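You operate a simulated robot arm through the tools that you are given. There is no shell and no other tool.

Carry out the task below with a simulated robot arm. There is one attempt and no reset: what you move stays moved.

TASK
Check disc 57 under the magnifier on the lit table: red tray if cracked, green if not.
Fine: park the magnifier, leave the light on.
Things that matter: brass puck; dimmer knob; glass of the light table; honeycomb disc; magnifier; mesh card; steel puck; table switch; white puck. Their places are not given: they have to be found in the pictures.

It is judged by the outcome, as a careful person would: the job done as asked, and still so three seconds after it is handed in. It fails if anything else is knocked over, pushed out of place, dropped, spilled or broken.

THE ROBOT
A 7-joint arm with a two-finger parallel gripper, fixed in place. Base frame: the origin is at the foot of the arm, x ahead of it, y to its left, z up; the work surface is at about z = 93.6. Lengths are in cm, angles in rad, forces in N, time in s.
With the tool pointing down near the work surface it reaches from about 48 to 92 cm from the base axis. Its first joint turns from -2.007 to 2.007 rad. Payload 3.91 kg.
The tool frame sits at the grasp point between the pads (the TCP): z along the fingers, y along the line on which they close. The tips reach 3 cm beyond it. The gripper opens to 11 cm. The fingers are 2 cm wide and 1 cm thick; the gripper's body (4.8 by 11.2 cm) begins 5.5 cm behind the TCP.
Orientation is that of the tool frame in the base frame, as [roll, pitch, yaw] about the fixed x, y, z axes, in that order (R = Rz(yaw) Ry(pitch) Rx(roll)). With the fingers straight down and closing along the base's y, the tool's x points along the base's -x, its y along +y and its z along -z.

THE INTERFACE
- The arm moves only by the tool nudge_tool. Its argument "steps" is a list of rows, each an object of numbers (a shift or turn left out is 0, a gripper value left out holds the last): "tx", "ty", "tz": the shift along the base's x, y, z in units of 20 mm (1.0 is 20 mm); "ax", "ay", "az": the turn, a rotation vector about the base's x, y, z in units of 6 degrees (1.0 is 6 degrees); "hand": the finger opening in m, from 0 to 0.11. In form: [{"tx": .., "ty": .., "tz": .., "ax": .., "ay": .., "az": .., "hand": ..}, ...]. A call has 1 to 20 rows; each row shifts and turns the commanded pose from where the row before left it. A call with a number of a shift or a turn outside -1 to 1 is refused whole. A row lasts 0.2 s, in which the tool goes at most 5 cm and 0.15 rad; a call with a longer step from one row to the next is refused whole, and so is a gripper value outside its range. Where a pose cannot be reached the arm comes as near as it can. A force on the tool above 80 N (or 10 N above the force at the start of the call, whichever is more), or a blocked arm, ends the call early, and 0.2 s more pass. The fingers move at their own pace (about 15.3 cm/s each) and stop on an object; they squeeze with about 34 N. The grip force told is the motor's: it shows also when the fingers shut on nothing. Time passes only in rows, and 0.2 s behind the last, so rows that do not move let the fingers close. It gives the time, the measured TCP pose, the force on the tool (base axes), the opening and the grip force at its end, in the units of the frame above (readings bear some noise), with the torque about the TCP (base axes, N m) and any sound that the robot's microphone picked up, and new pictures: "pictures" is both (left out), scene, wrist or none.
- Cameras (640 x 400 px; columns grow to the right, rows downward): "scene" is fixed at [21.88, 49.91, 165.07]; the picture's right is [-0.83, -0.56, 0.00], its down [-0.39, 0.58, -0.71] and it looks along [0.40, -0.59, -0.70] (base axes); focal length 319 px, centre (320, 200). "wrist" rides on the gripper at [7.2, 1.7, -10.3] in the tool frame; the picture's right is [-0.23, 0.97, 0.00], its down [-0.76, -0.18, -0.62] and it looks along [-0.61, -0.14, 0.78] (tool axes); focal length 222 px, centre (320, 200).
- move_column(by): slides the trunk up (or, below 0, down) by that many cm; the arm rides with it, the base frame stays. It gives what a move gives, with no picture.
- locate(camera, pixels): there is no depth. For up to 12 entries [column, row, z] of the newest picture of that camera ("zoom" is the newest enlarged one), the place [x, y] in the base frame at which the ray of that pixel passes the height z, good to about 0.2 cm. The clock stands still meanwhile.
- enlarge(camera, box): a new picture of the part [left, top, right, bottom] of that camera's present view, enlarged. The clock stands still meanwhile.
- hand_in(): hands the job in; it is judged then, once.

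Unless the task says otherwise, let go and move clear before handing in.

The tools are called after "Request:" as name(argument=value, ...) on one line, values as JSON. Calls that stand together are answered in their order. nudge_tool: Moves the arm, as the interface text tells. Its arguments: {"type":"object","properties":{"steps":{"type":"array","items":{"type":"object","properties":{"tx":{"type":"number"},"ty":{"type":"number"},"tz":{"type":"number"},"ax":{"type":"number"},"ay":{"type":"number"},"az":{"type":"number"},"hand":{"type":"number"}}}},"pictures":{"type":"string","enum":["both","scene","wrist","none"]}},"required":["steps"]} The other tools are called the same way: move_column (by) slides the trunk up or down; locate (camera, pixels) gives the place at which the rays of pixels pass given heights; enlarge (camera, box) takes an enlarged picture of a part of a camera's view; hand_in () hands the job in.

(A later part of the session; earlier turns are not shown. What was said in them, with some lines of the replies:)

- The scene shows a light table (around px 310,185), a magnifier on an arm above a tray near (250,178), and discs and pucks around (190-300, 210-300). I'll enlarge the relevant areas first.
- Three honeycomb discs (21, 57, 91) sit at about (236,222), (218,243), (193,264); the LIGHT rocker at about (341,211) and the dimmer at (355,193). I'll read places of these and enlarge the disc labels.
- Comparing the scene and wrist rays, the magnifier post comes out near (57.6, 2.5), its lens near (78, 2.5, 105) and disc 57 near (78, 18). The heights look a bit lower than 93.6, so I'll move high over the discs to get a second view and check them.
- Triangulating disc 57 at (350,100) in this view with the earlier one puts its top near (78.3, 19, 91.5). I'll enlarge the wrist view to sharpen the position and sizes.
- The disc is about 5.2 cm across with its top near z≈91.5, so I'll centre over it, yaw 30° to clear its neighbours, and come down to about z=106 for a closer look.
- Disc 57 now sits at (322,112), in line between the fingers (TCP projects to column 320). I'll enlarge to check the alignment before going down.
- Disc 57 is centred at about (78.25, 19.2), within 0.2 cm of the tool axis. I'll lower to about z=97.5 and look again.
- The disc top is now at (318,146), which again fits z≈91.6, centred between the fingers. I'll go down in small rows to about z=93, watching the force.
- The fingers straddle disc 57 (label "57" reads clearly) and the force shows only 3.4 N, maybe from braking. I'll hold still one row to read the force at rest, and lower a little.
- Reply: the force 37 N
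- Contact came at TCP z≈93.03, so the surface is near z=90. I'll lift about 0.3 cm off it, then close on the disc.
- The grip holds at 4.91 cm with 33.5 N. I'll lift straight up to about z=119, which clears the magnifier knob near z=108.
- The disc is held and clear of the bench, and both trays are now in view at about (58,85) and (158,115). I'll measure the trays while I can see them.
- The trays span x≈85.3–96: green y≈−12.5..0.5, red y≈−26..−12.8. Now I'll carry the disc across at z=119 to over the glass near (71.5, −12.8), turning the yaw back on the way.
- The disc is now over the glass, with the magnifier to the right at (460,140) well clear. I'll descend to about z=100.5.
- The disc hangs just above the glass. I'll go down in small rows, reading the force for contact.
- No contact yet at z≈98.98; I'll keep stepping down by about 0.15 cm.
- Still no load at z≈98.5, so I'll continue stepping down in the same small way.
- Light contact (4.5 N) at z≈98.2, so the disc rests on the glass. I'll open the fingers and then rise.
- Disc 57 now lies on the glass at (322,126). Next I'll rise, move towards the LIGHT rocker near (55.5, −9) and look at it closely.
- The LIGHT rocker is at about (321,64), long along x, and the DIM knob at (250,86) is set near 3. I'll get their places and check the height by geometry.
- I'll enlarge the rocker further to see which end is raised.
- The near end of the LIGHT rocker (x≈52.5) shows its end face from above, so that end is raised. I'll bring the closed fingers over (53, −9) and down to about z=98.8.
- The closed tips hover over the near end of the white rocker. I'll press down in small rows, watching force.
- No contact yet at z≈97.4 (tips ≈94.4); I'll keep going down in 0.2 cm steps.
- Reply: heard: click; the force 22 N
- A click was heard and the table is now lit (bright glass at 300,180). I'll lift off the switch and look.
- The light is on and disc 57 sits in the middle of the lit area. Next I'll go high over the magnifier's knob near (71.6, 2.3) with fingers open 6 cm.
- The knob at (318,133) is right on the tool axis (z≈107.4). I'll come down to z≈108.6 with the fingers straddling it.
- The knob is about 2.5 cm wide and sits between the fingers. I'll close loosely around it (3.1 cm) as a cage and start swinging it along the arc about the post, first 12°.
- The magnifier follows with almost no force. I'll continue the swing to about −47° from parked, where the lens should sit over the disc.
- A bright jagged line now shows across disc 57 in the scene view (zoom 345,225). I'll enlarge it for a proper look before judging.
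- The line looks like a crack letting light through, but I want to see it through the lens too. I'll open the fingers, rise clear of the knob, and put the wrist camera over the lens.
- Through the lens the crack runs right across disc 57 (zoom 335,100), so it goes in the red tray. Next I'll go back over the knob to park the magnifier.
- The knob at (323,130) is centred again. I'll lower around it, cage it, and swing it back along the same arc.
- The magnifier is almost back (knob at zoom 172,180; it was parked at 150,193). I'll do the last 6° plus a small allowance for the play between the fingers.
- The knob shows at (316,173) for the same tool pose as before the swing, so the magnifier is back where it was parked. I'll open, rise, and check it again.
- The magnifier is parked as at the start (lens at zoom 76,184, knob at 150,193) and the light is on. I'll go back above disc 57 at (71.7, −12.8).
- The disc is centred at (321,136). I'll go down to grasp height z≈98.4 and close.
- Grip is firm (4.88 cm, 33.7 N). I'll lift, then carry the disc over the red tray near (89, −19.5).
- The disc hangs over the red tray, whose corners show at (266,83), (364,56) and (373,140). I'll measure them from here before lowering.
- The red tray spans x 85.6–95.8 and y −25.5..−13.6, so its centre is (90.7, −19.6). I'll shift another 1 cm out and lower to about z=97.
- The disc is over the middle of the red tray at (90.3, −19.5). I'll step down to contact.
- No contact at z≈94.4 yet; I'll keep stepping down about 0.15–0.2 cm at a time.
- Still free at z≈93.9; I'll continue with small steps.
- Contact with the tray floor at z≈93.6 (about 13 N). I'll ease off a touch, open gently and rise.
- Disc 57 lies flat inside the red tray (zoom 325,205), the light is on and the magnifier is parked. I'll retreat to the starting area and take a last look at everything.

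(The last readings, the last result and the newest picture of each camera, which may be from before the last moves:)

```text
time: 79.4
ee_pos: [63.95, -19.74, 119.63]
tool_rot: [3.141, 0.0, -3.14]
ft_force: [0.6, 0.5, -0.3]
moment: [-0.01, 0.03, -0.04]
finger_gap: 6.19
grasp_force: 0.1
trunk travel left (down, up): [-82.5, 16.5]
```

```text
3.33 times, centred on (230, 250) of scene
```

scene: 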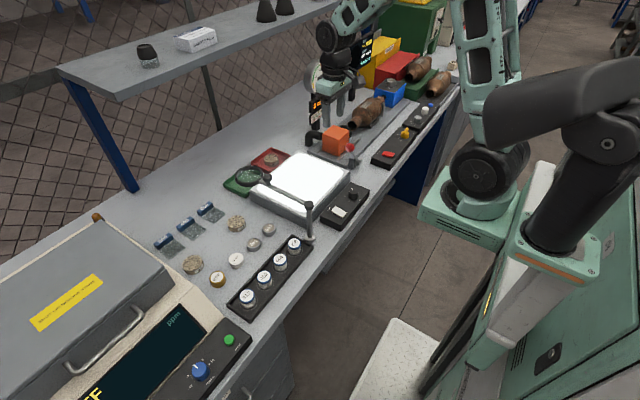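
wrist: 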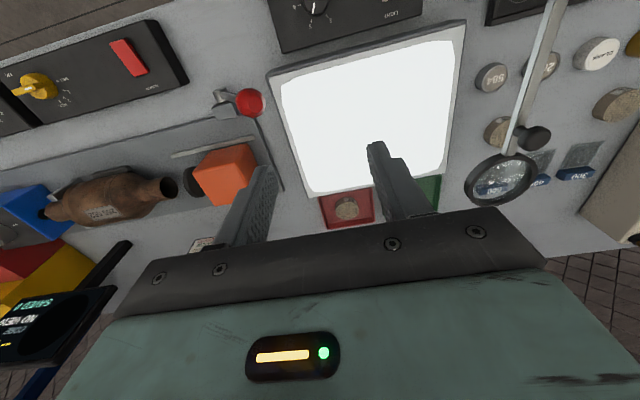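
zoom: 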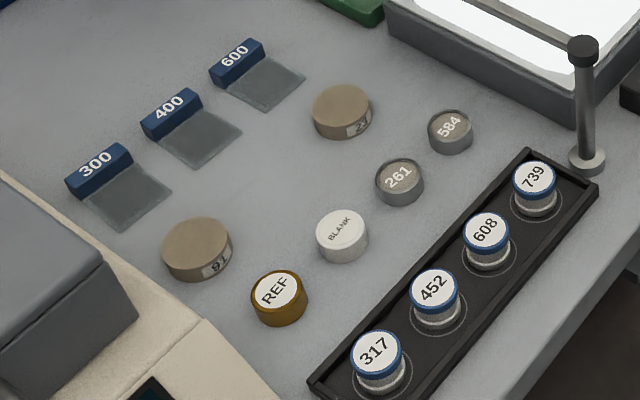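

Everything checks out: disc 57 is in the red tray (zoom 207,120), the magnifier is parked as at the start, and the glass is still lit. The other discs, pucks and cards are undisturbed and the arm is clear, so I'll hand in.

Request:
hand_in()

```text
The job is handed in.
```

Disc 57 is cracked, so I put it in the red tray. With the table lit, a jagged bright line showed right across it under the magnifier.

The magnifier is back where it was parked at the start, and the table light is still on. In the last pictures the other discs, pucks and cards hadn't moved. The arm is clear, and the job is handed in.
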